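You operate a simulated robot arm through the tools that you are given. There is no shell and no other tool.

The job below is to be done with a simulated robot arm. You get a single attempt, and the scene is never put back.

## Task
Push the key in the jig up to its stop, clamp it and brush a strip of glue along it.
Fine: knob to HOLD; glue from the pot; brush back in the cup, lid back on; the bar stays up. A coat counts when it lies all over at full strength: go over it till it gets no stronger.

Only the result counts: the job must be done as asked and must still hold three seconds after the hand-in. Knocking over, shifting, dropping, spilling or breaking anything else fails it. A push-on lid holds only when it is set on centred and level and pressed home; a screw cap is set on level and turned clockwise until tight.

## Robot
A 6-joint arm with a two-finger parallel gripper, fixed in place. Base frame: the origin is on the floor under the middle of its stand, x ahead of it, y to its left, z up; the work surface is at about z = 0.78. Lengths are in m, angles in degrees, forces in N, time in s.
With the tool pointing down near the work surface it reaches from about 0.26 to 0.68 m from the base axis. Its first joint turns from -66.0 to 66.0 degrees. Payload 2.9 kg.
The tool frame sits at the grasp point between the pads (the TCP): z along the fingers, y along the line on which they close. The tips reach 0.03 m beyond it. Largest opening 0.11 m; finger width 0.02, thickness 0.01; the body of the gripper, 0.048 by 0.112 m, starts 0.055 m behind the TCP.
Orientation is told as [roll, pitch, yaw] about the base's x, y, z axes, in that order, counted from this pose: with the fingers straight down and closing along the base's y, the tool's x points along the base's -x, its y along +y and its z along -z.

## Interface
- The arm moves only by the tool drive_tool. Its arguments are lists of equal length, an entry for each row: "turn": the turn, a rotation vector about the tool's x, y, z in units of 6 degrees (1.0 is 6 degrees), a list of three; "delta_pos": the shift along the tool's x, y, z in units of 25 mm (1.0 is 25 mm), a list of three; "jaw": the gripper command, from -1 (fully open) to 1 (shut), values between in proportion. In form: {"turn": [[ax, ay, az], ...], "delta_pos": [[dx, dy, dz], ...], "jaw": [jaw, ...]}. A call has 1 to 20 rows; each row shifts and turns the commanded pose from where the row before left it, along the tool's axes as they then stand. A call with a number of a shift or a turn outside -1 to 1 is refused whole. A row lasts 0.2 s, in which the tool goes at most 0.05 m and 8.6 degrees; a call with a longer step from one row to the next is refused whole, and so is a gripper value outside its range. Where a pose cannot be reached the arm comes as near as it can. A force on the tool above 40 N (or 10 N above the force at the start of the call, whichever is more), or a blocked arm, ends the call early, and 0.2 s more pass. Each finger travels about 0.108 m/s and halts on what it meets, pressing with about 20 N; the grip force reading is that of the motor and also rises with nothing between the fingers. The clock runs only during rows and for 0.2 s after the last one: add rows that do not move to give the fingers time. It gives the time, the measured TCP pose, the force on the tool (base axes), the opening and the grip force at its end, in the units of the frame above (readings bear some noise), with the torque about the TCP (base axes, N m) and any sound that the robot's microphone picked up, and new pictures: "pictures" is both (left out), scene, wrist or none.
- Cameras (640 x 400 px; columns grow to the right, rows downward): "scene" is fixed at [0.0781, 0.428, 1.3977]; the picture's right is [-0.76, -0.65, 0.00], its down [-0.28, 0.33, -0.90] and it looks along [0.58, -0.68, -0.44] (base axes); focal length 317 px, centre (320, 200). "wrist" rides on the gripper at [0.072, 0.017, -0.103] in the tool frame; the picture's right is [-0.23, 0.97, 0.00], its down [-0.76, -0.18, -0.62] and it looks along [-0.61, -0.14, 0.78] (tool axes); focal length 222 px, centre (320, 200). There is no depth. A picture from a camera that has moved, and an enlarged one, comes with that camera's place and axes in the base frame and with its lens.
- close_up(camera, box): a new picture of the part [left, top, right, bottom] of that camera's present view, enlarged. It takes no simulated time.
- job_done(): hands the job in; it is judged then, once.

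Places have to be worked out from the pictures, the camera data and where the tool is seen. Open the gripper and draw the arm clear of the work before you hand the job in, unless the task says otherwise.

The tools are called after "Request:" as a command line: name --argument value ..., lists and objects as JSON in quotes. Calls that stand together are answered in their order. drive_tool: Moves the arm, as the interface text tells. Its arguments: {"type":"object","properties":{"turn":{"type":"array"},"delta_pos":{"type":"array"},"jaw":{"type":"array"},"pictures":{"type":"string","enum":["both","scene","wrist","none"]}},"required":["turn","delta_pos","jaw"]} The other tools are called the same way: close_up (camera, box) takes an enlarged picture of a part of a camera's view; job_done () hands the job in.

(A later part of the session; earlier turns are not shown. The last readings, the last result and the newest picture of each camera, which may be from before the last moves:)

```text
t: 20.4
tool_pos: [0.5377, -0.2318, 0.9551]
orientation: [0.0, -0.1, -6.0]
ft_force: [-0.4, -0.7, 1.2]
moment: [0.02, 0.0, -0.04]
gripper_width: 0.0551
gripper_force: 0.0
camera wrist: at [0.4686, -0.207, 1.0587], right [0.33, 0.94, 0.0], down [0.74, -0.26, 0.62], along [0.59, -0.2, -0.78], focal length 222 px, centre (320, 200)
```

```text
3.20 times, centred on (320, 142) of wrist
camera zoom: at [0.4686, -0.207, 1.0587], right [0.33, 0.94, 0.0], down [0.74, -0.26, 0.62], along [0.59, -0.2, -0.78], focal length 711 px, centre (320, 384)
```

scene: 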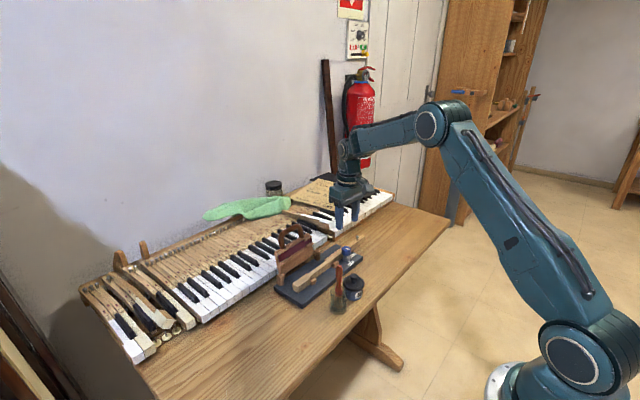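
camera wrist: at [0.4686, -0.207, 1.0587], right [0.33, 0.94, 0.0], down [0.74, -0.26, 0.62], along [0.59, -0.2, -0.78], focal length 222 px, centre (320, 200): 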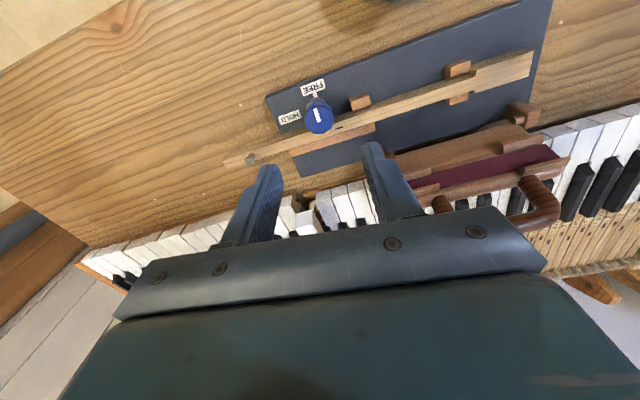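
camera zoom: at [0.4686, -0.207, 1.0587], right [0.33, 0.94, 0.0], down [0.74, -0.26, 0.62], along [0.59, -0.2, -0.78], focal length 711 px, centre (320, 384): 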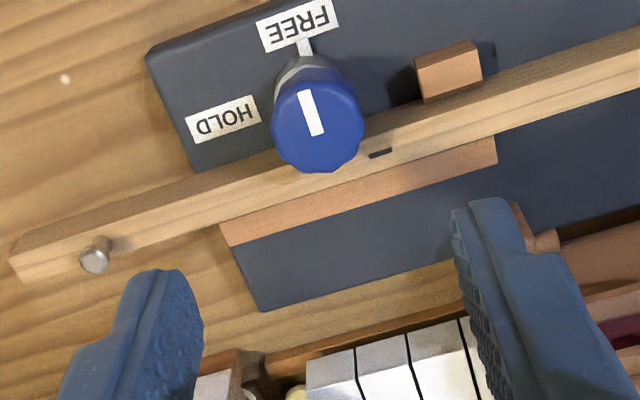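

Knob centre works out to about (0.538,-0.232), right below the tool. I descend so the tips sit at ≈0.822, just below the knob's skirt and above the key top.

Request:
drive_tool --turn '[[0, 0, 0], [0, 0, 0], [0, 0, 0], [0, 0, 0], [0, 0, 0], [0, 0, 0]]' --delta_pos '[[0, 0, 0.9], [0, 0, 0.9], [0, 0, 0.9], [0, 0, 0.8], [0, 0, 0.6], [0, 0, 0]]' --jaw '[0, 0, 0, 0, 0, 0]'

Request:
close_up --camera "wrist" --box '[220, 80, 420, 205]'

Request:
close_up --camera "scene" --box '[310, 220, 370, 270]'

```text
t: 21.8
tool_pos: [0.5361, -0.2309, 0.8517]
orientation: [0.1, 0.0, -6.0]
ft_force: [-0.1, 0.4, -0.5]
moment: [0.02, 0.01, 0.04]
gripper_width: 0.0553
gripper_force: 0.0
camera wrist: at [0.4666, -0.2063, 0.9552], right [0.33, 0.94, 0.0], down [0.74, -0.26, 0.62], along [0.59, -0.2, -0.78], focal length 222 px, centre (320, 200)
```

scene: 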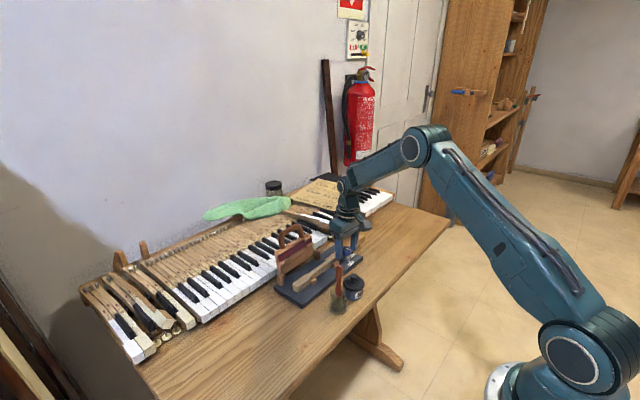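
wrist: 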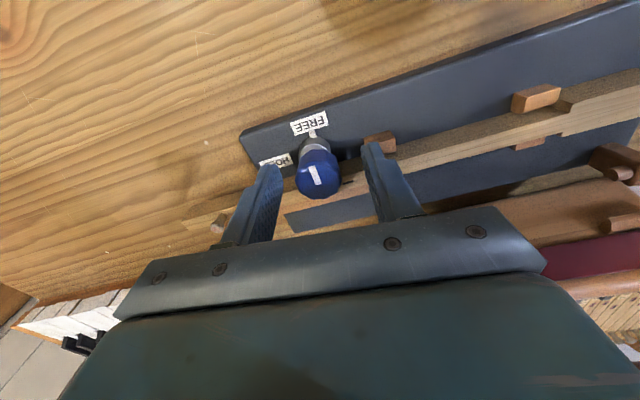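

```text
3.20 times, centred on (320, 142) of wrist
camera zoom: at [0.4666, -0.2063, 0.9552], right [0.33, 0.94, 0.0], down [0.74, -0.26, 0.62], along [0.59, -0.2, -0.78], focal length 711 px, centre (320, 384)
```

zoom: 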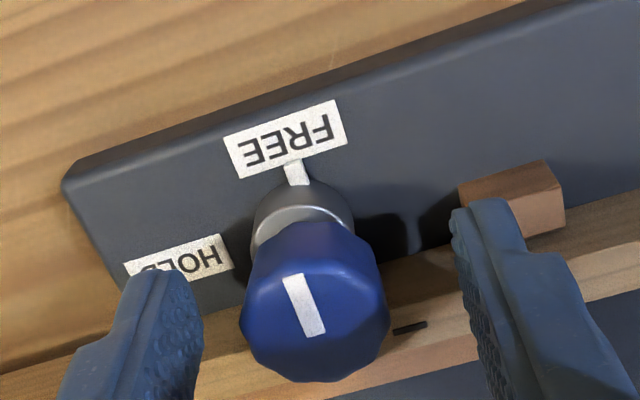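

```text
8.00 times, centred on (340, 245) of scene
camera zoom: at [0.0781, 0.428, 1.3977], right [-0.76, -0.65, 0.0], down [-0.28, 0.33, -0.9], along [0.58, -0.68, -0.44], focal length 2534 px, centre (160, -160)
```

zoom: 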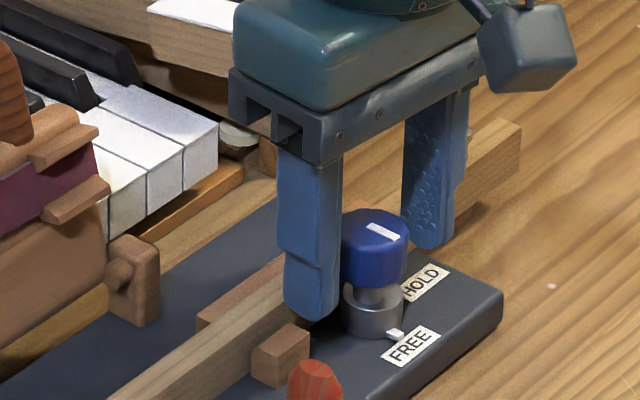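

The knob is between the fingers, about 1.5–2 mm nearer the robot than the tool axis. I shift slightly and close on it.

Request:
drive_tool --turn '[[0, 0, 0], [0, 0, 0], [0, 0, 0], [0, 0, 0]]' --delta_pos '[[0.06, 0, 0], [0, 0, 0], [0, 0, 0], [0, 0, 0]]' --jaw '[0, 1, 1, 1]'

Request:
close_up --camera "wrist" --box '[220, 80, 420, 205]'

Request:
close_up --camera "scene" --box '[310, 220, 370, 270]'

```text
t: 22.8
tool_pos: [0.5349, -0.2325, 0.8526]
orientation: [0.0, -0.1, -6.2]
ft_force: [1.6, -5.9, -0.5]
moment: [-0.12, -0.09, -0.01]
gripper_width: 0.0279
gripper_force: 20.2
camera wrist: at [0.4661, -0.2074, 0.9555], right [0.33, 0.94, 0.0], down [0.74, -0.26, 0.62], along [0.59, -0.21, -0.78], focal length 222 px, centre (320, 200)
```

scene: 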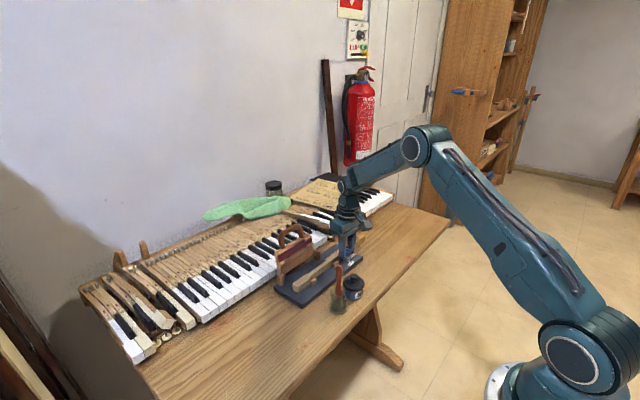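
wrist: 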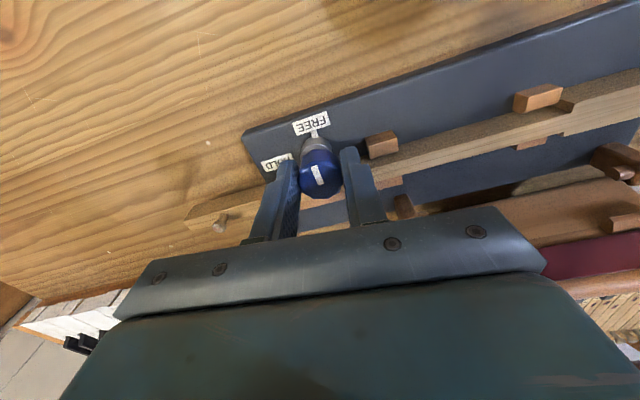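

```text
3.20 times, centred on (320, 142) of wrist
camera zoom: at [0.4661, -0.2074, 0.9555], right [0.33, 0.94, 0.0], down [0.74, -0.26, 0.62], along [0.59, -0.21, -0.78], focal length 711 px, centre (320, 384)
```

zoom: 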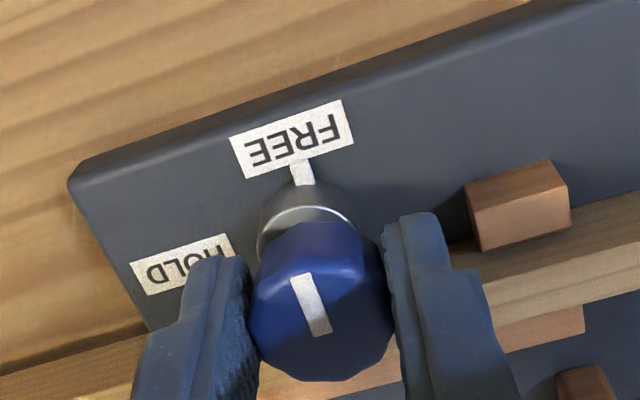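

```text
8.00 times, centred on (340, 245) of scene
camera zoom: at [0.0782, 0.4279, 1.3978], right [-0.76, -0.65, 0.0], down [-0.28, 0.33, -0.9], along [0.58, -0.68, -0.44], focal length 2534 px, centre (160, -160)
```

zoom: 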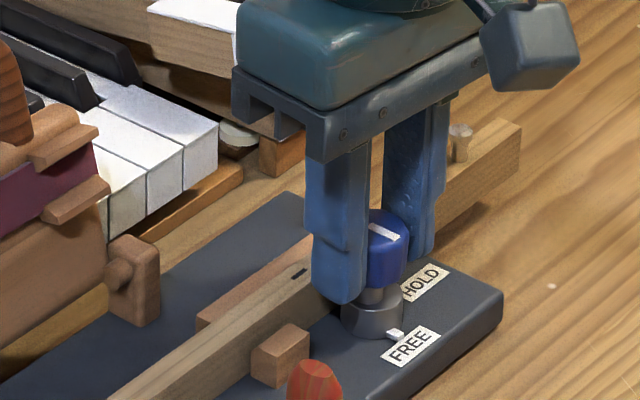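

Knob gripped (27.9 mm). The side force says I'm ~1 mm off in y; I correct that and turn +30° about base z as a first part, checking force and the pointer.

Request:
drive_tool --turn '[[0, 0, 0], [0, 0, -1], [0, 0, -1], [0, 0, -1], [0, 0, -1], [0, 0, -1], [0, 0, 0]]' --delta_pos '[[0, -0.035, 0], [0, 0, 0], [0, 0, 0], [0, 0, 0], [0, 0, 0], [0, 0, 0], [0, 0, 0]]' --jaw '[1, 1, 1, 1, 1, 1, 1]'

Request:
close_up --camera "wrist" --box '[220, 80, 420, 205]'

Request:
close_up --camera "scene" --box '[310, 220, 370, 270]'

```text
t: 24.4
tool_pos: [0.5375, -0.2334, 0.8536]
orientation: [0.0, 0.0, 24.2]
ft_force: [1.3, 1.2, 0.3]
moment: [-0.04, 0.17, -0.02]
gripper_width: 0.0284
gripper_force: 19.7
camera wrist: at [0.4648, -0.2475, 0.9562], right [-0.19, 0.98, 0.0], down [0.77, 0.15, 0.62], along [0.61, 0.12, -0.78], focal length 222 px, centre (320, 200)
```

scene: 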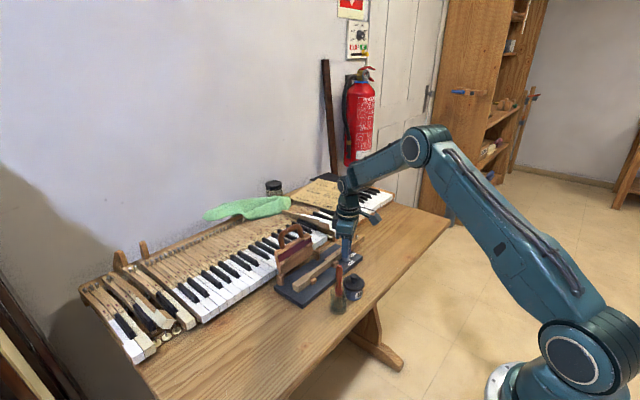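
wrist: 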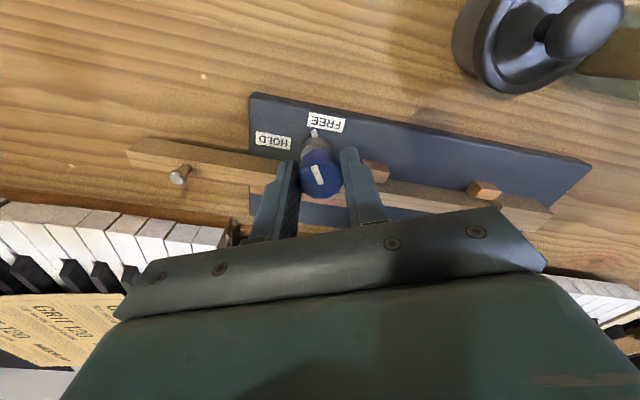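

```text
3.20 times, centred on (320, 142) of wrist
camera zoom: at [0.4648, -0.2475, 0.9562], right [-0.19, 0.98, 0.0], down [0.77, 0.15, 0.62], along [0.61, 0.12, -0.78], focal length 711 px, centre (320, 384)
```

zoom: 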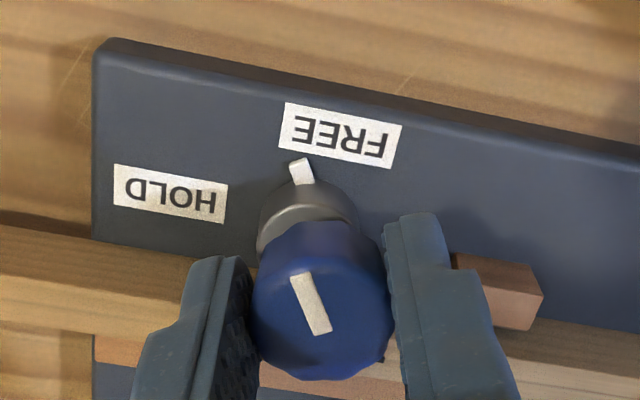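

```text
8.00 times, centred on (340, 245) of scene
camera zoom: at [0.0784, 0.4279, 1.3978], right [-0.76, -0.65, 0.0], down [-0.28, 0.33, -0.9], along [0.58, -0.68, -0.44], focal length 2534 px, centre (160, -160)
```

zoom: 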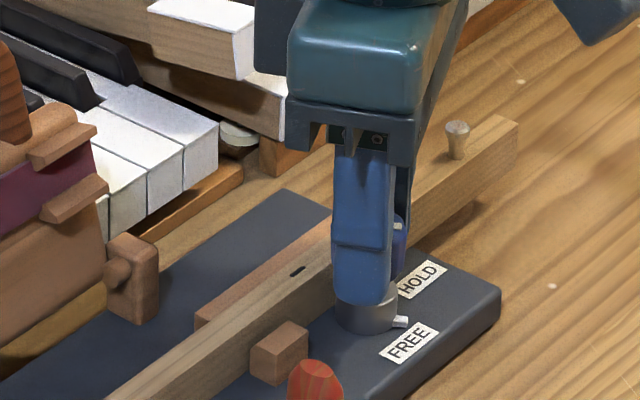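

The pointer turned 30° with the knob, but the jig's image moved by a pixel or two, so my turning axis is probably off (knob ≈2–3 mm toward tool +x). I release, recentre and check before turning on.

Request:
drive_tool --turn '[[0, 0, 0], [0, 0, 0], [0, 0, 0]]' --delta_pos '[[0, 0, 0], [0, 0, 0], [0.1, 0, 0]]' --jaw '[0.1, 0.1, 0.1]'

Request:
close_up --camera "wrist" --box '[260, 120, 380, 195]'

Request:
close_up --camera "scene" --box '[310, 220, 370, 270]'

```text
t: 25.2
tool_pos: [0.5345, -0.2364, 0.854]
orientation: [-0.1, 0.0, 24.0]
ft_force: [0.1, -0.1, 0.2]
moment: [0.01, -0.01, 0.03]
gripper_width: 0.0494
gripper_force: 0.1
camera wrist: at [0.4621, -0.249, 0.9576], right [-0.19, 0.98, 0.0], down [0.77, 0.15, 0.62], along [0.61, 0.12, -0.78], focal length 222 px, centre (320, 200)
```

scene: 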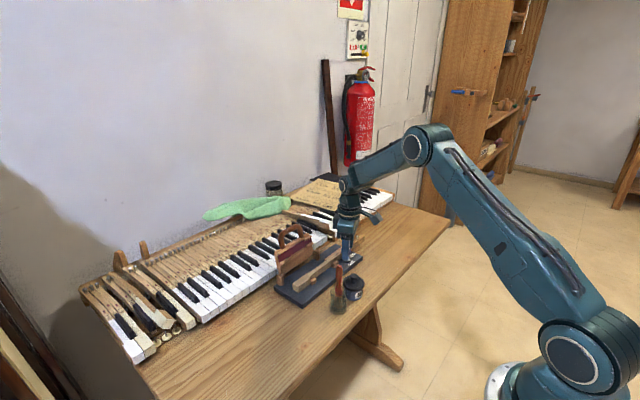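
wrist: 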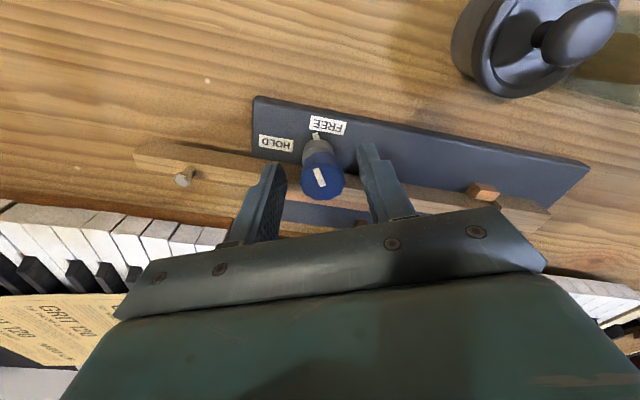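

```text
5.33 times, centred on (320, 158) of wrist
camera zoom: at [0.4621, -0.249, 0.9576], right [-0.19, 0.98, 0.0], down [0.77, 0.15, 0.62], along [0.61, 0.12, -0.78], focal length 1185 px, centre (320, 427)
```

zoom: 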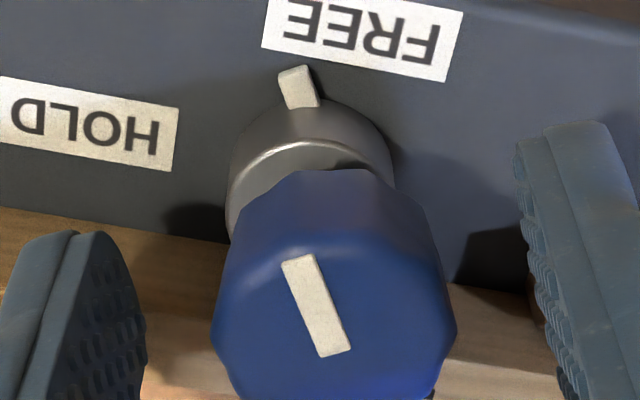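

```text
8.00 times, centred on (340, 245) of scene
camera zoom: at [0.0781, 0.428, 1.3977], right [-0.76, -0.65, 0.0], down [-0.28, 0.33, -0.9], along [0.58, -0.68, -0.44], focal length 2534 px, centre (160, -160)
```

zoom: 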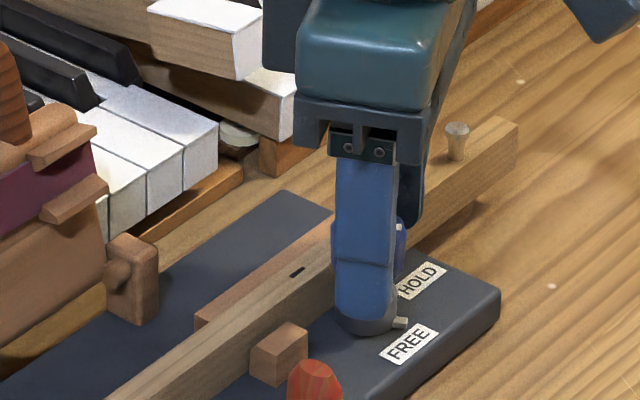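

The knob now reads about 1.5 mm toward tool +y and 1.3 mm toward tool -x of the axis. I correct that and look again before gripping.

Request:
drive_tool --turn '[[0, 0, 0], [0, 0, 0]]' --delta_pos '[[-0.05, 0.06, 0], [0, 0, 0]]' --jaw '[0.1, 0.1]' --pictures "none"

Request:
close_up --camera "wrist" --box '[260, 130, 380, 205]'

```text
t: 25.8
tool_pos: [0.5359, -0.2335, 0.8548]
orientation: [0.0, 0.1, 24.0]
ft_force: [0.8, 0.4, -0.9]
moment: [0.01, 0.04, 0.0]
gripper_width: 0.0496
gripper_force: 0.0
```

```text
5.33 times, centred on (320, 168) of wrist
camera zoom: at [0.4623, -0.2469, 0.9576], right [-0.19, 0.98, 0.0], down [0.77, 0.15, 0.62], along [0.61, 0.12, -0.78], focal length 1185 px, centre (320, 373)
```

zoom: 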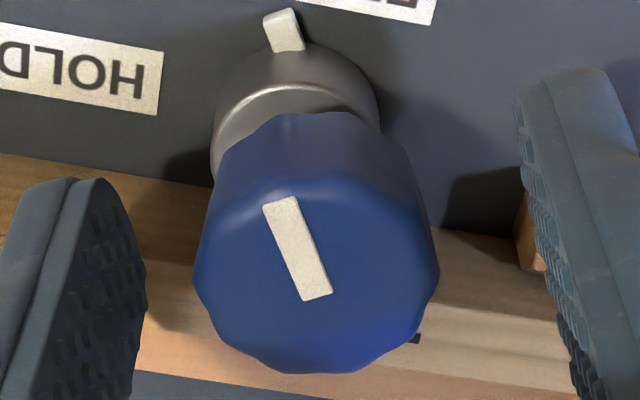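

Cross-checking the views puts the knob axis about 1.7 mm toward tool -x of my present axis. I apply that, then grip and read the side force.

Request:
drive_tool --turn '[[0, 0, 0], [0, 0, 0], [0, 0, 0], [0, 0, 0], [0, 0, 0]]' --delta_pos '[[-0.07, -0.02, 0.06], [0, 0, 0], [0, 0, 0], [0, 0, 0], [0, 0, 0]]' --jaw '[0.1, 0.1, 1, 1, 1]' --pictures "none"

Request:
close_up --camera "wrist" --box '[260, 130, 380, 205]'

Request:
close_up --camera "scene" --box '[310, 220, 370, 270]'

```text
t: 27.0
tool_pos: [0.5368, -0.2344, 0.8531]
orientation: [-0.2, -0.2, 23.9]
ft_force: [7.6, -9.4, 0.3]
moment: [-0.1, -0.23, -0.01]
gripper_width: 0.0282
gripper_force: 20.1
```

```text
5.33 times, centred on (320, 168) of wrist
camera zoom: at [0.4642, -0.2472, 0.9557], right [-0.19, 0.98, 0.0], down [0.77, 0.15, 0.62], along [0.61, 0.12, -0.78], focal length 1185 px, centre (320, 373)
```

zoom: 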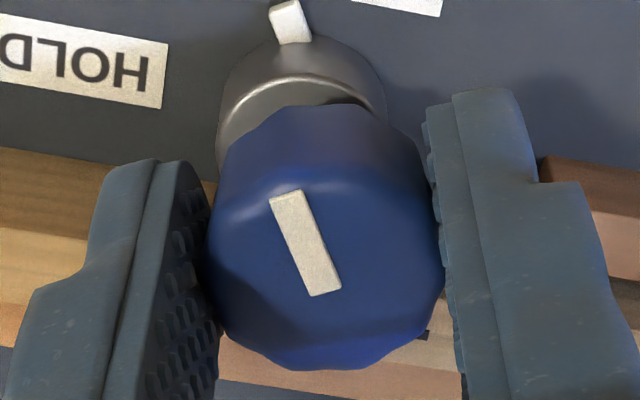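

```text
8.00 times, centred on (340, 245) of scene
camera zoom: at [0.0783, 0.4278, 1.3978], right [-0.76, -0.65, 0.0], down [-0.28, 0.33, -0.9], along [0.58, -0.68, -0.44], focal length 2534 px, centre (160, -160)
```

zoom: 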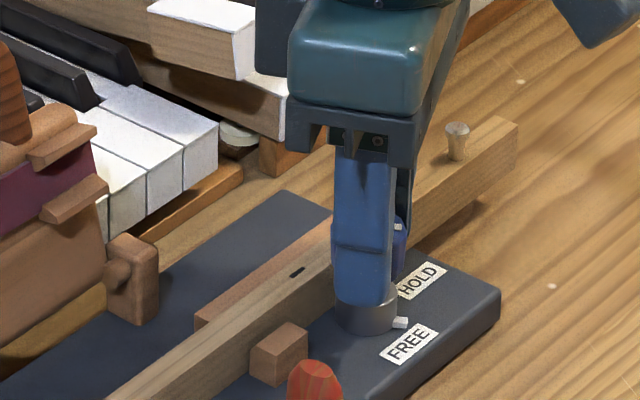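

The grip shows a 12 N push along tool -y (axis ~1.4 mm off), and the jig stayed put. I relieve that offset and then turn another 30°.

Request:
drive_tool --turn '[[0, 0, 0], [0, 0, 0]]' --delta_pos '[[0, -0.055, 0], [0, 0, 0]]' --jaw '[1, 1]' --pictures "none"

```text
t: 27.6
tool_pos: [0.5375, -0.2351, 0.8536]
orientation: [0.0, 0.0, 24.0]
ft_force: [5.6, -5.2, -0.1]
moment: [-0.01, -0.25, -0.01]
gripper_width: 0.0283
gripper_force: 19.7
```

Still 7 N along tool -y; I relieve a bit more before turning.

Request:
drive_tool --turn '[[0, 0, 0], [0, 0, 0]]' --delta_pos '[[-0.02, -0.05, 0], [0, 0, 0]]' --jaw '[1, 1]' --pictures "none"

```text
t: 28.2
tool_pos: [0.5375, -0.2341, 0.8528]
orientation: [0.2, 0.2, 24.0]
ft_force: [-7.2, 1.0, 4.7]
moment: [0.01, 0.31, 0.04]
gripper_width: 0.0286
gripper_force: 20.3
```

Overshot slightly in tool x; I take back half of it and turn the first 12°, reading the force.

Request:
drive_tool --turn '[[0, 0, 0], [0, 0, -1], [0, 0, -1], [0, 0, 0]]' --delta_pos '[[0.012, 0, 0], [0, 0, 0], [0, 0, 0], [0, 0, 0]]' --jaw '[1, 1, 1, 1]' --pictures "none"

Request:
close_up --camera "scene" --box '[310, 220, 370, 270]'

```text
t: 29.2
tool_pos: [0.5371, -0.2347, 0.853]
orientation: [0.1, 0.1, 36.0]
ft_force: [-7.2, 5.4, 7.4]
moment: [-0.02, 0.17, 0.04]
gripper_width: 0.028
gripper_force: 20.4
```

```text
8.00 times, centred on (340, 245) of scene
camera zoom: at [0.0778, 0.4282, 1.3977], right [-0.76, -0.65, 0.0], down [-0.28, 0.33, -0.9], along [0.58, -0.69, -0.44], focal length 2534 px, centre (160, -160)
```

zoom: 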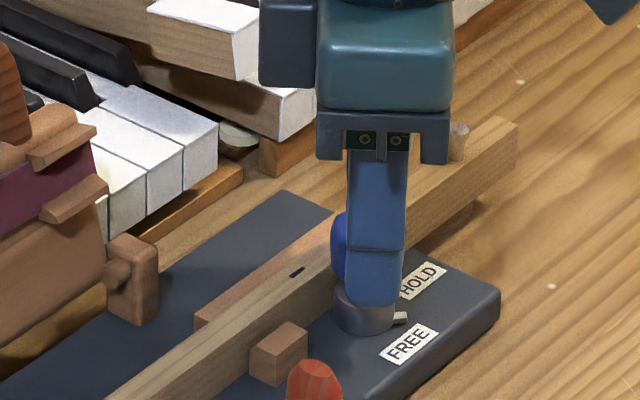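

The jig holds still. I trim the side load and turn another 18°.

Request:
drive_tool --turn '[[0, 0, 0], [0, 0, -1], [0, 0, -1], [0, 0, -1], [0, 0, 0]]' --delta_pos '[[0, 0.03, -0.02], [0, 0, 0], [0, 0, 0], [0, 0, 0], [0, 0, 0]]' --jaw '[1, 1, 1, 1, 1]' --pictures "none"

Request:
close_up --camera "wrist" --box '[220, 80, 420, 205]'

```text
t: 30.4
tool_pos: [0.538, -0.2353, 0.8527]
orientation: [-0.1, 0.0, 54.1]
ft_force: [7.6, -5.4, -0.6]
moment: [0.1, -0.29, -0.03]
gripper_width: 0.0281
gripper_force: 19.7
```

```text
3.20 times, centred on (320, 142) of wrist
camera zoom: at [0.4818, -0.2829, 0.9557], right [-0.66, 0.76, 0.0], down [0.59, 0.51, 0.62], along [0.47, 0.41, -0.78], focal length 711 px, centre (320, 384)
```

zoom: 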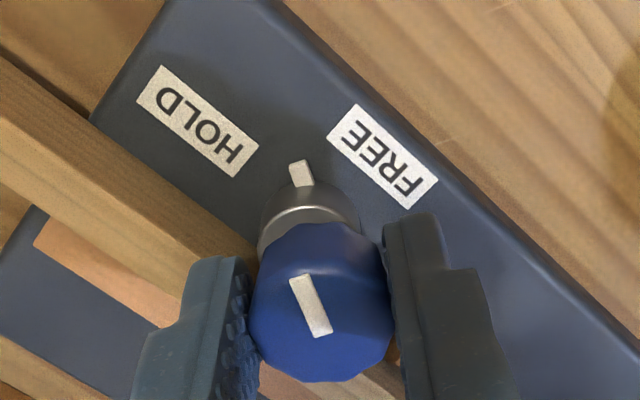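

Pointer is at about 60°, midway between the labels and on its way to HOLD. I trim and turn another 18°.

Request:
drive_tool --turn '[[0, 0, 0], [0, 0, -1], [0, 0, -1], [0, 0, -1], [0, 0, 0]]' --delta_pos '[[0, -0.02, 0], [0, 0, 0], [0, 0, 0], [0, 0, 0], [0, 0, 0]]' --jaw '[1, 1, 1, 1, 1]' --pictures "none"

Request:
close_up --camera "wrist" --box '[220, 80, 420, 205]'

Request:
close_up --camera "scene" --box '[310, 220, 370, 270]'

```text
t: 31.6
tool_pos: [0.5383, -0.2348, 0.852]
orientation: [0.1, 0.0, 72.0]
ft_force: [0.5, -8.4, -1.0]
moment: [-0.22, 0.14, -0.03]
gripper_width: 0.0282
gripper_force: 19.9
```

```text
3.20 times, centred on (320, 142) of wrist
camera zoom: at [0.5001, -0.2981, 0.9558], right [-0.86, 0.52, 0.0], down [0.41, 0.67, 0.62], along [0.32, 0.53, -0.78], focal length 711 px, centre (320, 384)
```

zoom: 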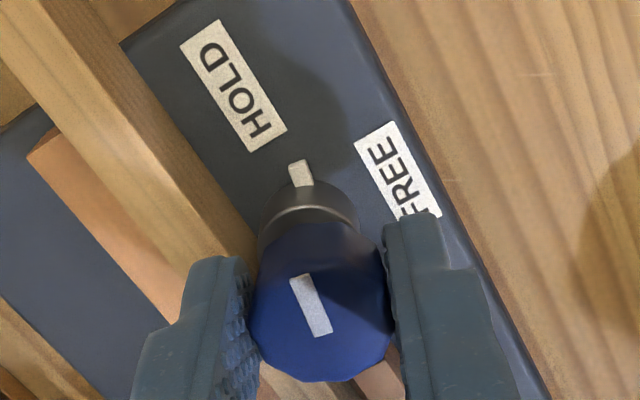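

```text
8.00 times, centred on (340, 245) of scene
camera zoom: at [0.0782, 0.4278, 1.3978], right [-0.76, -0.65, 0.0], down [-0.28, 0.33, -0.9], along [0.58, -0.68, -0.44], focal length 2534 px, centre (160, -160)
```

zoom: 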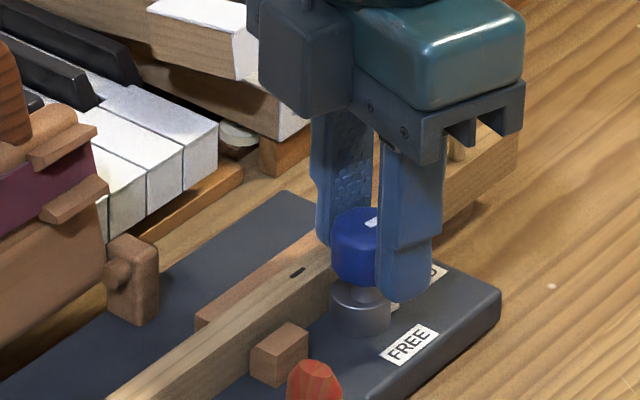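

Pointer at ~78°. Two more steps of 6° should bring it to HOLD; I trim and turn.

Request:
drive_tool --turn '[[0, 0, 0], [0, 0, -1], [0, 0, -1], [0, 0, 0]]' --delta_pos '[[0.012, 0, 0], [0, 0, 0], [0, 0, 0], [0, 0, 0]]' --jaw '[1, 1, 1, 1]' --pictures "none"

Request:
close_up --camera "wrist" --box '[220, 80, 420, 205]'

Request:
close_up --camera "scene" --box '[310, 220, 370, 270]'

```text
t: 32.6
tool_pos: [0.537, -0.234, 0.8536]
orientation: [0.1, 0.0, 84.1]
ft_force: [5.5, -5.7, 1.1]
moment: [-0.18, -0.11, -0.15]
gripper_width: 0.0282
gripper_force: 19.8
```

```text
3.20 times, centred on (320, 142) of wrist
camera zoom: at [0.5142, -0.3044, 0.9559], right [-0.95, 0.33, 0.0], down [0.25, 0.74, 0.62], along [0.2, 0.59, -0.78], focal length 711 px, centre (320, 384)
```

zoom: 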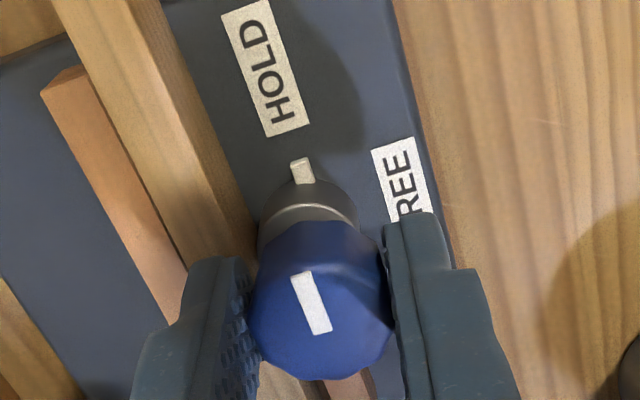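

```text
8.00 times, centred on (340, 245) of scene
camera zoom: at [0.0784, 0.4278, 1.3978], right [-0.76, -0.65, 0.0], down [-0.28, 0.33, -0.9], along [0.58, -0.68, -0.44], focal length 2534 px, centre (160, -160)
```

zoom: 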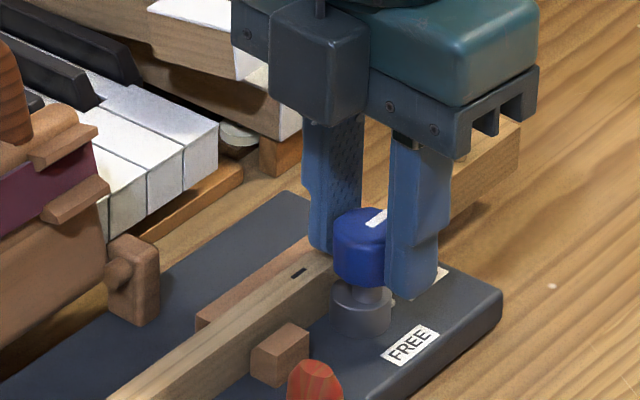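

The pointer now lies along -y, straight at HOLD, and torque has risen slightly as the cam pinches the key. I open the jaws and check that the knob stays and the key is still at its stop.

Request:
drive_tool --turn '[[0, 0, 0], [0, 0, 0], [0, 0, 0], [0, 0, 0], [0, 0, 0], [0, 0, 0], [0, 0, 0]]' --delta_pos '[[0, 0, 0], [0, 0, 0], [0, 0, -0.5], [0, 0, -1], [0, 0, -1], [0, 0, -1], [0, 0, 0]]' --jaw '[0.1, 0.1, 0.1, 0.1, 0.1, 0.1, 0.1]'

Request:
close_up --camera "wrist" --box '[220, 80, 420, 205]'

Request:
close_up --camera "scene" --box '[310, 230, 370, 280]'

Request:
close_up --camera "scene" --box '[280, 250, 330, 290]'

```text
t: 34.2
tool_pos: [0.5383, -0.2338, 0.9422]
orientation: [0.0, 0.1, 83.9]
ft_force: [0.0, 0.1, 0.1]
moment: [-0.01, -0.01, -0.02]
gripper_width: 0.0495
gripper_force: 0.0
camera wrist: at [0.5125, -0.3038, 1.0456], right [-0.94, 0.33, 0.0], down [0.26, 0.74, 0.62], along [0.2, 0.59, -0.78], focal length 222 px, centre (320, 200)
```

scene: 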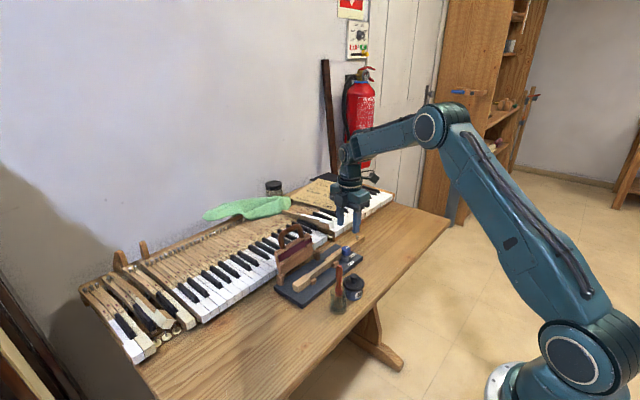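
wrist: 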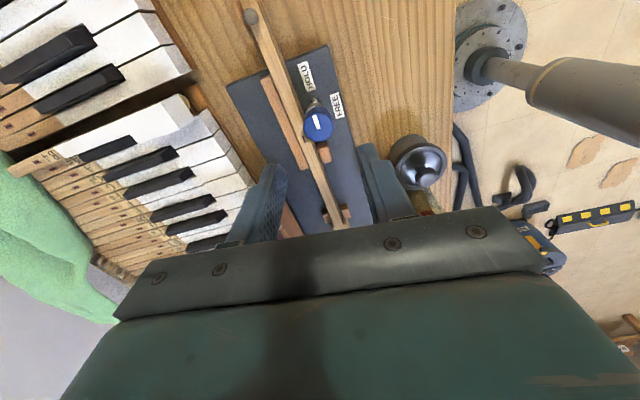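

```text
3.20 times, centred on (320, 142) of wrist
camera zoom: at [0.5125, -0.3038, 1.0456], right [-0.94, 0.33, 0.0], down [0.26, 0.74, 0.62], along [0.2, 0.59, -0.78], focal length 711 px, centre (320, 384)
```

zoom: 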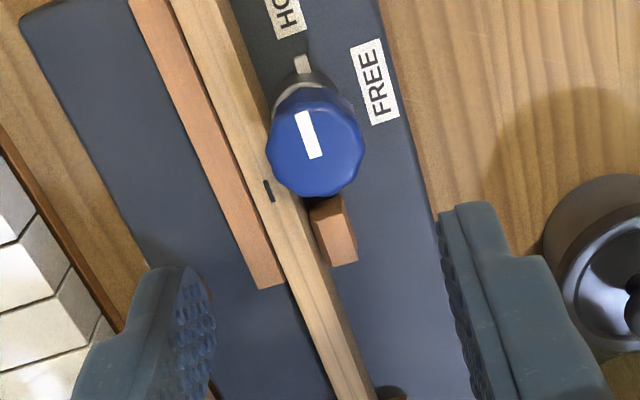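

```text
8.00 times, centred on (340, 255) of scene
camera zoom: at [0.0781, 0.428, 1.3977], right [-0.76, -0.65, 0.0], down [-0.28, 0.33, -0.9], along [0.58, -0.68, -0.44], focal length 2534 px, centre (160, -240)
```

zoom: 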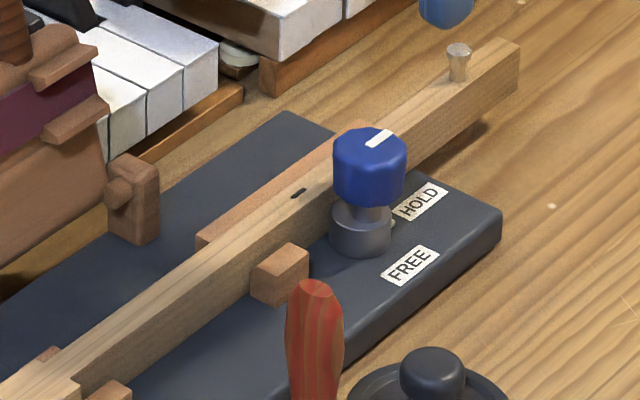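

```text
10.00 times, centred on (305, 270) of scene
camera zoom: at [0.0781, 0.428, 1.3977], right [-0.76, -0.65, 0.0], down [-0.28, 0.33, -0.9], along [0.58, -0.68, -0.44], focal length 3168 px, centre (470, -500)
```

zoom: 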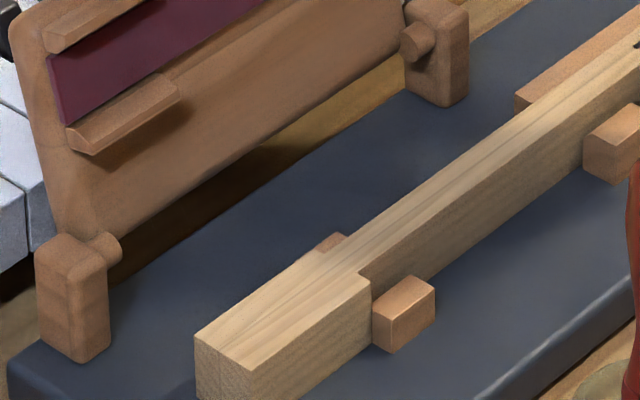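

Knob stays on HOLD, the jig's picture matches the start, and the key is still at the stop. I zoom in on the pointer to verify its angle.

Request:
close_up --camera "wrist" --box '[270, 50, 370, 150]'

Request:
close_up --camera "scene" --box '[330, 240, 370, 270]'

```text
4.00 times, centred on (320, 100) of wrist
camera zoom: at [0.5125, -0.3038, 1.0456], right [-0.94, 0.33, 0.0], down [0.26, 0.74, 0.62], along [0.2, 0.59, -0.78], focal length 888 px, centre (320, 600)
```

zoom: 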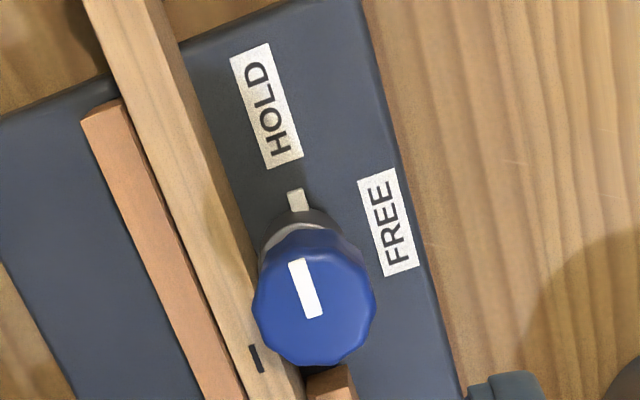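

```text
13.33 times, centred on (350, 255) of scene
camera zoom: at [0.0781, 0.428, 1.3977], right [-0.76, -0.65, 0.0], down [-0.28, 0.33, -0.9], along [0.58, -0.68, -0.44], focal length 4224 px, centre (-80, -533)
```

zoom: 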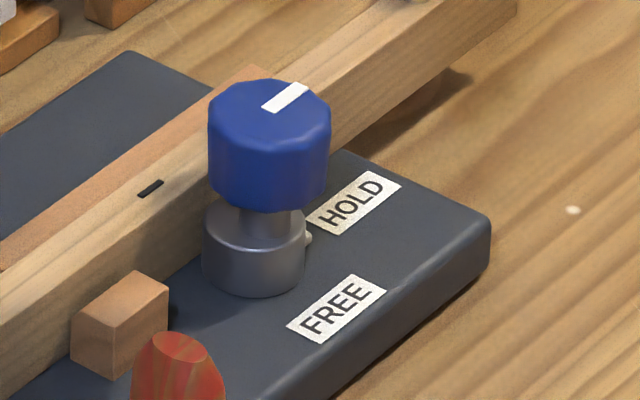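

Pointer is at HOLD within a couple of degrees. Now I raise the arm, turn the tool back to yaw 0, and then go to look at the glue pot.

Request:
drive_tool --turn '[[0, 0, 1], [0, 0, 1], [0, 0, 1], [0, 0, 1], [0, 0, 1], [0, 0, 1], [0, 0, 1], [0, 0, 1], [0, 0, 1], [0, 0, 1], [0, 0, 1], [0, 0, 1], [0, 0, 1], [0, 0, 1], [0, 0, 0]]' --delta_pos '[[0, 0, -0.25], [0, 0, -0.25], [0, 0, -0.25], [0, 0, -0.25], [0, 0, -0.25], [0, 0, -0.25], [0, 0, -0.25], [0, 0, -0.25], [0, 0, -0.25], [0, 0, 0], [0, 0, 0], [0, 0, 0], [0, 0, 0], [0, 0, 0], [0, 0, 0]]' --jaw '[0, 0, 0, 0, 0, 0, 0, 0, 0, 0, 0, 0, 0, 0, 0]' --pictures "none"

Request:
drive_tool --turn '[[0, 0, 0], [0, 0, 0], [0, 0, 0], [0, 0, 0], [0, 0, 0], [0, 0, 0], [0, 0, 0]]' --delta_pos '[[0.9, 0.7, 0], [0.9, 0.7, 0], [0.9, 0.7, 0], [0.9, 0.7, 0], [0.9, 0.7, 0], [0.3, 0.3, 0], [0, 0, 0]]' --jaw '[-0.4, -0.4, -0.4, -0.4, -0.4, -0.4, -0.4]'

Request:
close_up --camera "wrist" --box '[240, 40, 440, 190]'

Request:
close_up --camera "scene" --box '[320, 255, 380, 315]'

```text
t: 37.4
tool_pos: [0.5366, -0.2354, 0.9965]
orientation: [0.0, 0.0, 0.0]
ft_force: [0.2, 0.3, 0.5]
moment: [0.02, -0.01, 0.0]
gripper_width: 0.055
gripper_force: 0.0
```

```text
t: 39.0
tool_pos: [0.4165, -0.1405, 0.9938]
orientation: [0.1, -0.1, 0.0]
ft_force: [0.2, -0.4, 0.2]
moment: [-0.01, 0.01, 0.0]
gripper_width: 0.077
gripper_force: 0.1
camera wrist: at [0.3459, -0.1226, 1.0986], right [0.23, 0.97, 0.0], down [0.76, -0.18, 0.62], along [0.61, -0.14, -0.78], focal length 222 px, centre (320, 200)
```

scene: 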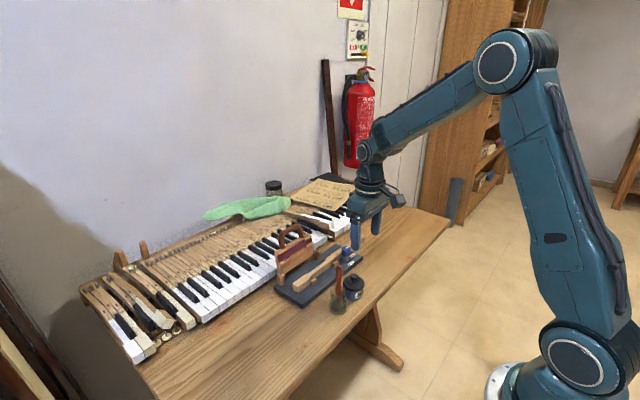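
wrist: 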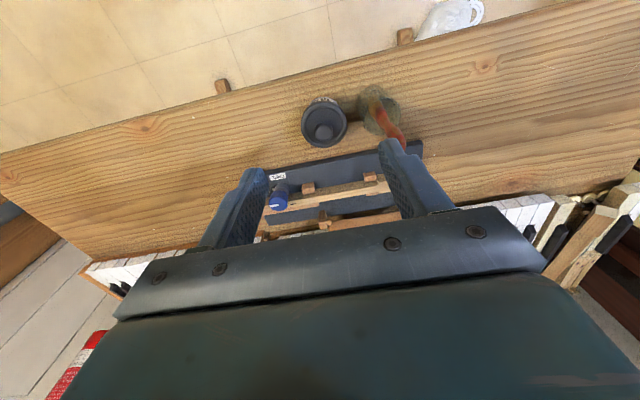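

```text
2.67 times, centred on (340, 115) of wrist
camera zoom: at [0.3459, -0.1226, 1.0986], right [0.23, 0.97, 0.0], down [0.76, -0.18, 0.62], along [0.61, -0.14, -0.78], focal length 592 px, centre (267, 427)
```

zoom: 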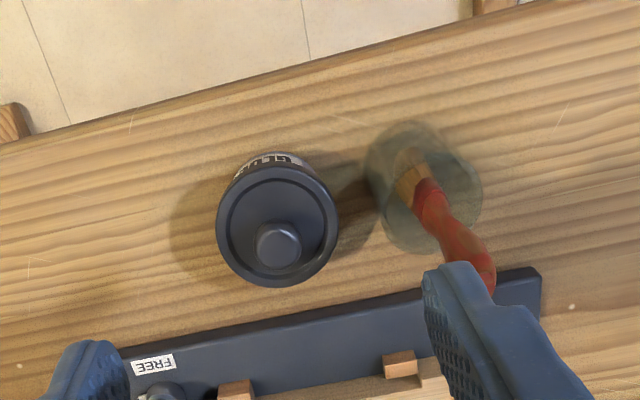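

```text
6.67 times, centred on (350, 285) of scene
camera zoom: at [0.0781, 0.428, 1.3977], right [-0.76, -0.65, 0.0], down [-0.28, 0.33, -0.9], along [0.58, -0.68, -0.44], focal length 2112 px, centre (120, -367)
```

zoom: 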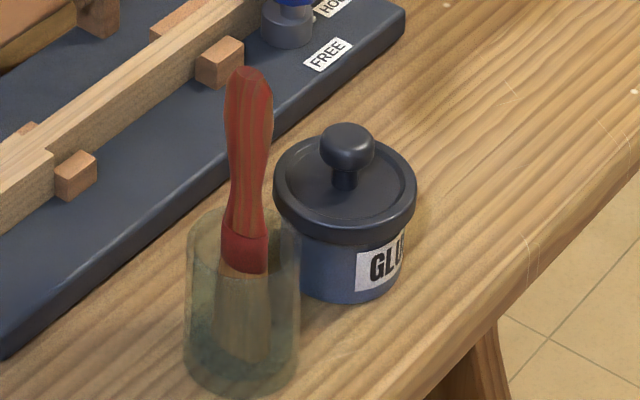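

The lid knob's top triangulates to about (0.442,-0.138,0.848), 22 mm wide, with the brush close by at y≈-0.073. I rotate the tool to yaw 90 so the jaws close along x and the body keeps clear of the brush.

Request:
drive_tool --turn '[[0, 0, -1], [0, 0, -1], [0, 0, -1], [0, 0, -1], [0, 0, -1], [0, 0, -1], [0, 0, -1], [0, 0, -1], [0, 0, -1], [0, 0, -1], [0, 0, -1], [0, 0, -1], [0, 0, -1], [0, 0, -1], [0, 0, -1], [0, 0, 0]]' --delta_pos '[[-0.5, 0, 0], [-0.5, 0, 0], [0, 0, 0], [0, 0, 0], [0, 0, 0], [0, 0, 0], [0, 0, 0], [0, 0, 0], [0, 0, 0], [0, 0, 0], [0, 0, 0], [0, 0, 0], [0, 0, 0], [0, 0, 0], [0, 0, 0], [0, 0, 0]]' --jaw '[0.1, 0.1, 0.1, 0.1, 0.1, 0.1, 0.1, 0.1, 0.1, 0.1, 0.1, 0.1, 0.1, 0.1, 0.1, 0.1]'

Request:
close_up --camera "wrist" --box '[240, 60, 400, 180]'

Request:
close_up --camera "scene" --box '[335, 262, 375, 302]'

```text
t: 42.4
tool_pos: [0.442, -0.1391, 0.9954]
orientation: [0.0, -0.1, 90.1]
ft_force: [0.1, 0.5, 0.8]
moment: [0.03, 0.01, -0.01]
gripper_width: 0.0497
gripper_force: 0.0
camera wrist: at [0.4265, -0.211, 1.0989], right [-0.97, 0.23, 0.0], down [0.18, 0.76, 0.62], along [0.14, 0.61, -0.78], focal length 222 px, centre (320, 200)
```

scene: 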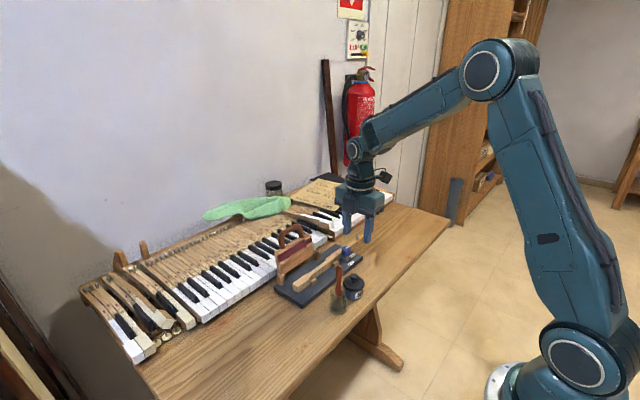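
wrist: 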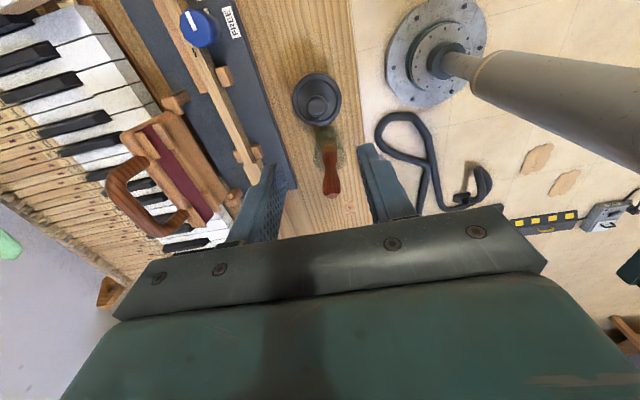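

```text
3.33 times, centred on (320, 120) of wrist
camera zoom: at [0.4265, -0.211, 1.0989], right [-0.97, 0.23, 0.0], down [0.18, 0.76, 0.62], along [0.14, 0.61, -0.78], focal length 740 px, centre (320, 467)
```

zoom: 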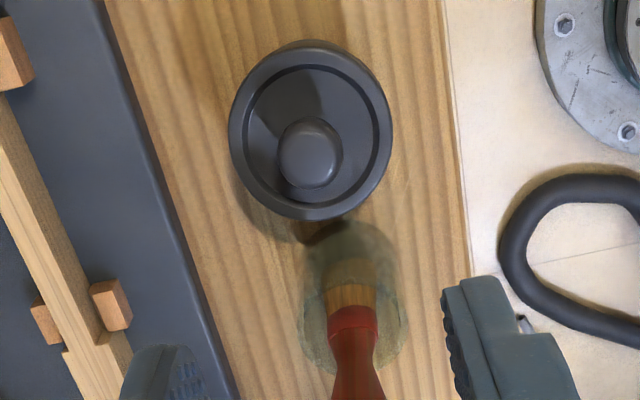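

```text
10.00 times, centred on (355, 282) of scene
camera zoom: at [0.0781, 0.428, 1.3977], right [-0.76, -0.65, 0.0], down [-0.28, 0.33, -0.9], along [0.58, -0.68, -0.44], focal length 3168 px, centre (-30, -620)
```

zoom: 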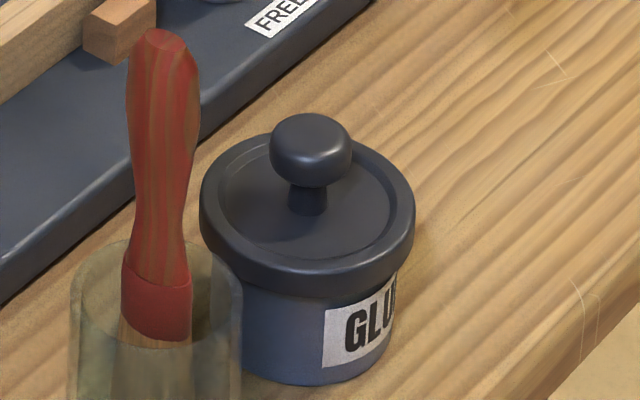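

The lid is a push-on type with a mushroom knob; its centre refines to (0.4455,-0.141), knob mid z≈0.839. I lower to just above it and verify centring.

Request:
drive_tool --turn '[[0, 0, 0], [0, 0, 0], [0, 0, 0], [0, 0, 0], [0, 0, 0]]' --delta_pos '[[0.07, -0.14, 1], [0, 0, 1], [0, 0, 1], [0, 0, 0.6], [0, 0, 0]]' --jaw '[0.1, 0.1, 0.1, 0.1, 0.1]'

Request:
close_up --camera "wrist" --box '[240, 80, 400, 200]'

Request:
close_up --camera "scene" --box '[325, 245, 385, 305]'

```text
t: 43.6
tool_pos: [0.4452, -0.141, 0.9054]
orientation: [0.0, -0.1, 89.9]
ft_force: [-0.2, 0.4, 0.3]
moment: [0.02, 0.02, 0.0]
gripper_width: 0.0495
gripper_force: 0.1
camera wrist: at [0.4289, -0.2129, 1.0087], right [-0.97, 0.23, 0.0], down [0.18, 0.76, 0.62], along [0.14, 0.61, -0.78], focal length 222 px, centre (320, 200)
```

scene: 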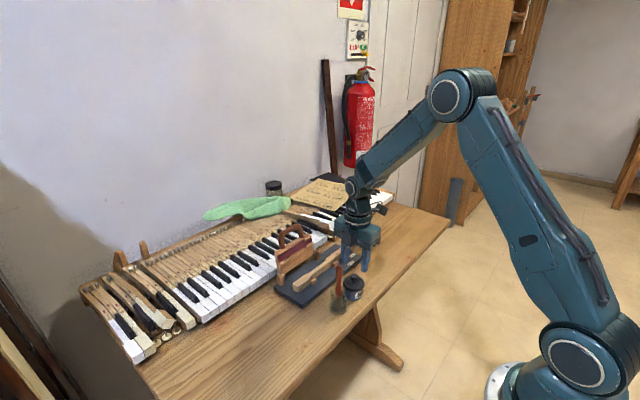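
wrist: 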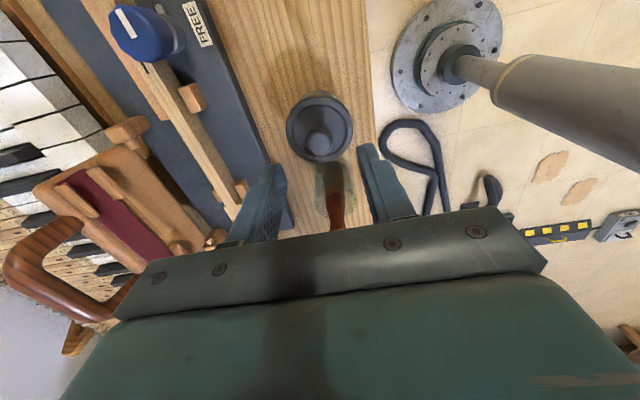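

```text
3.33 times, centred on (320, 140) of wrist
camera zoom: at [0.4289, -0.2129, 1.0087], right [-0.97, 0.23, 0.0], down [0.18, 0.76, 0.62], along [0.14, 0.61, -0.78], focal length 740 px, centre (320, 400)
```

zoom: 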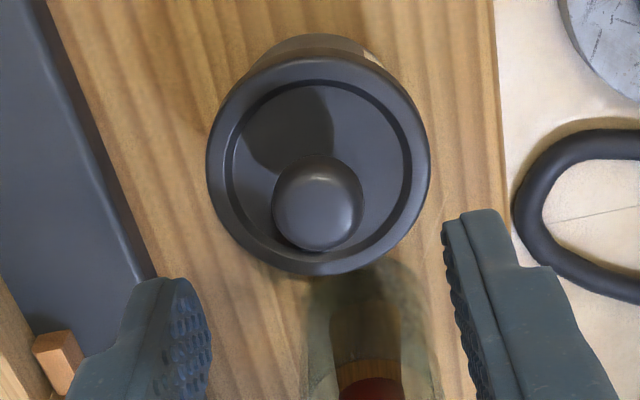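

```text
6.67 times, centred on (355, 275) of scene
camera zoom: at [0.0781, 0.428, 1.3977], right [-0.76, -0.65, 0.0], down [-0.28, 0.33, -0.9], along [0.58, -0.68, -0.44], focal length 2112 px, centre (87, -300)
```

zoom: 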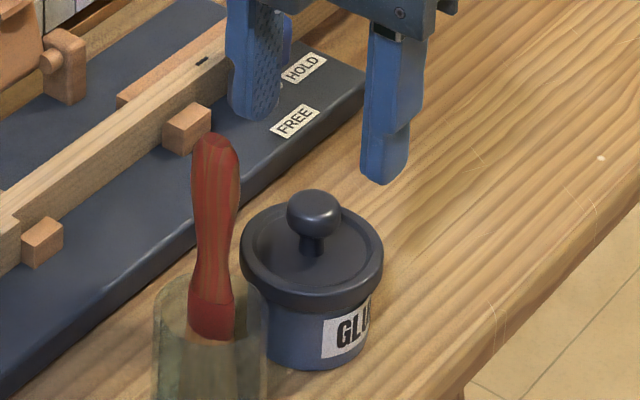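

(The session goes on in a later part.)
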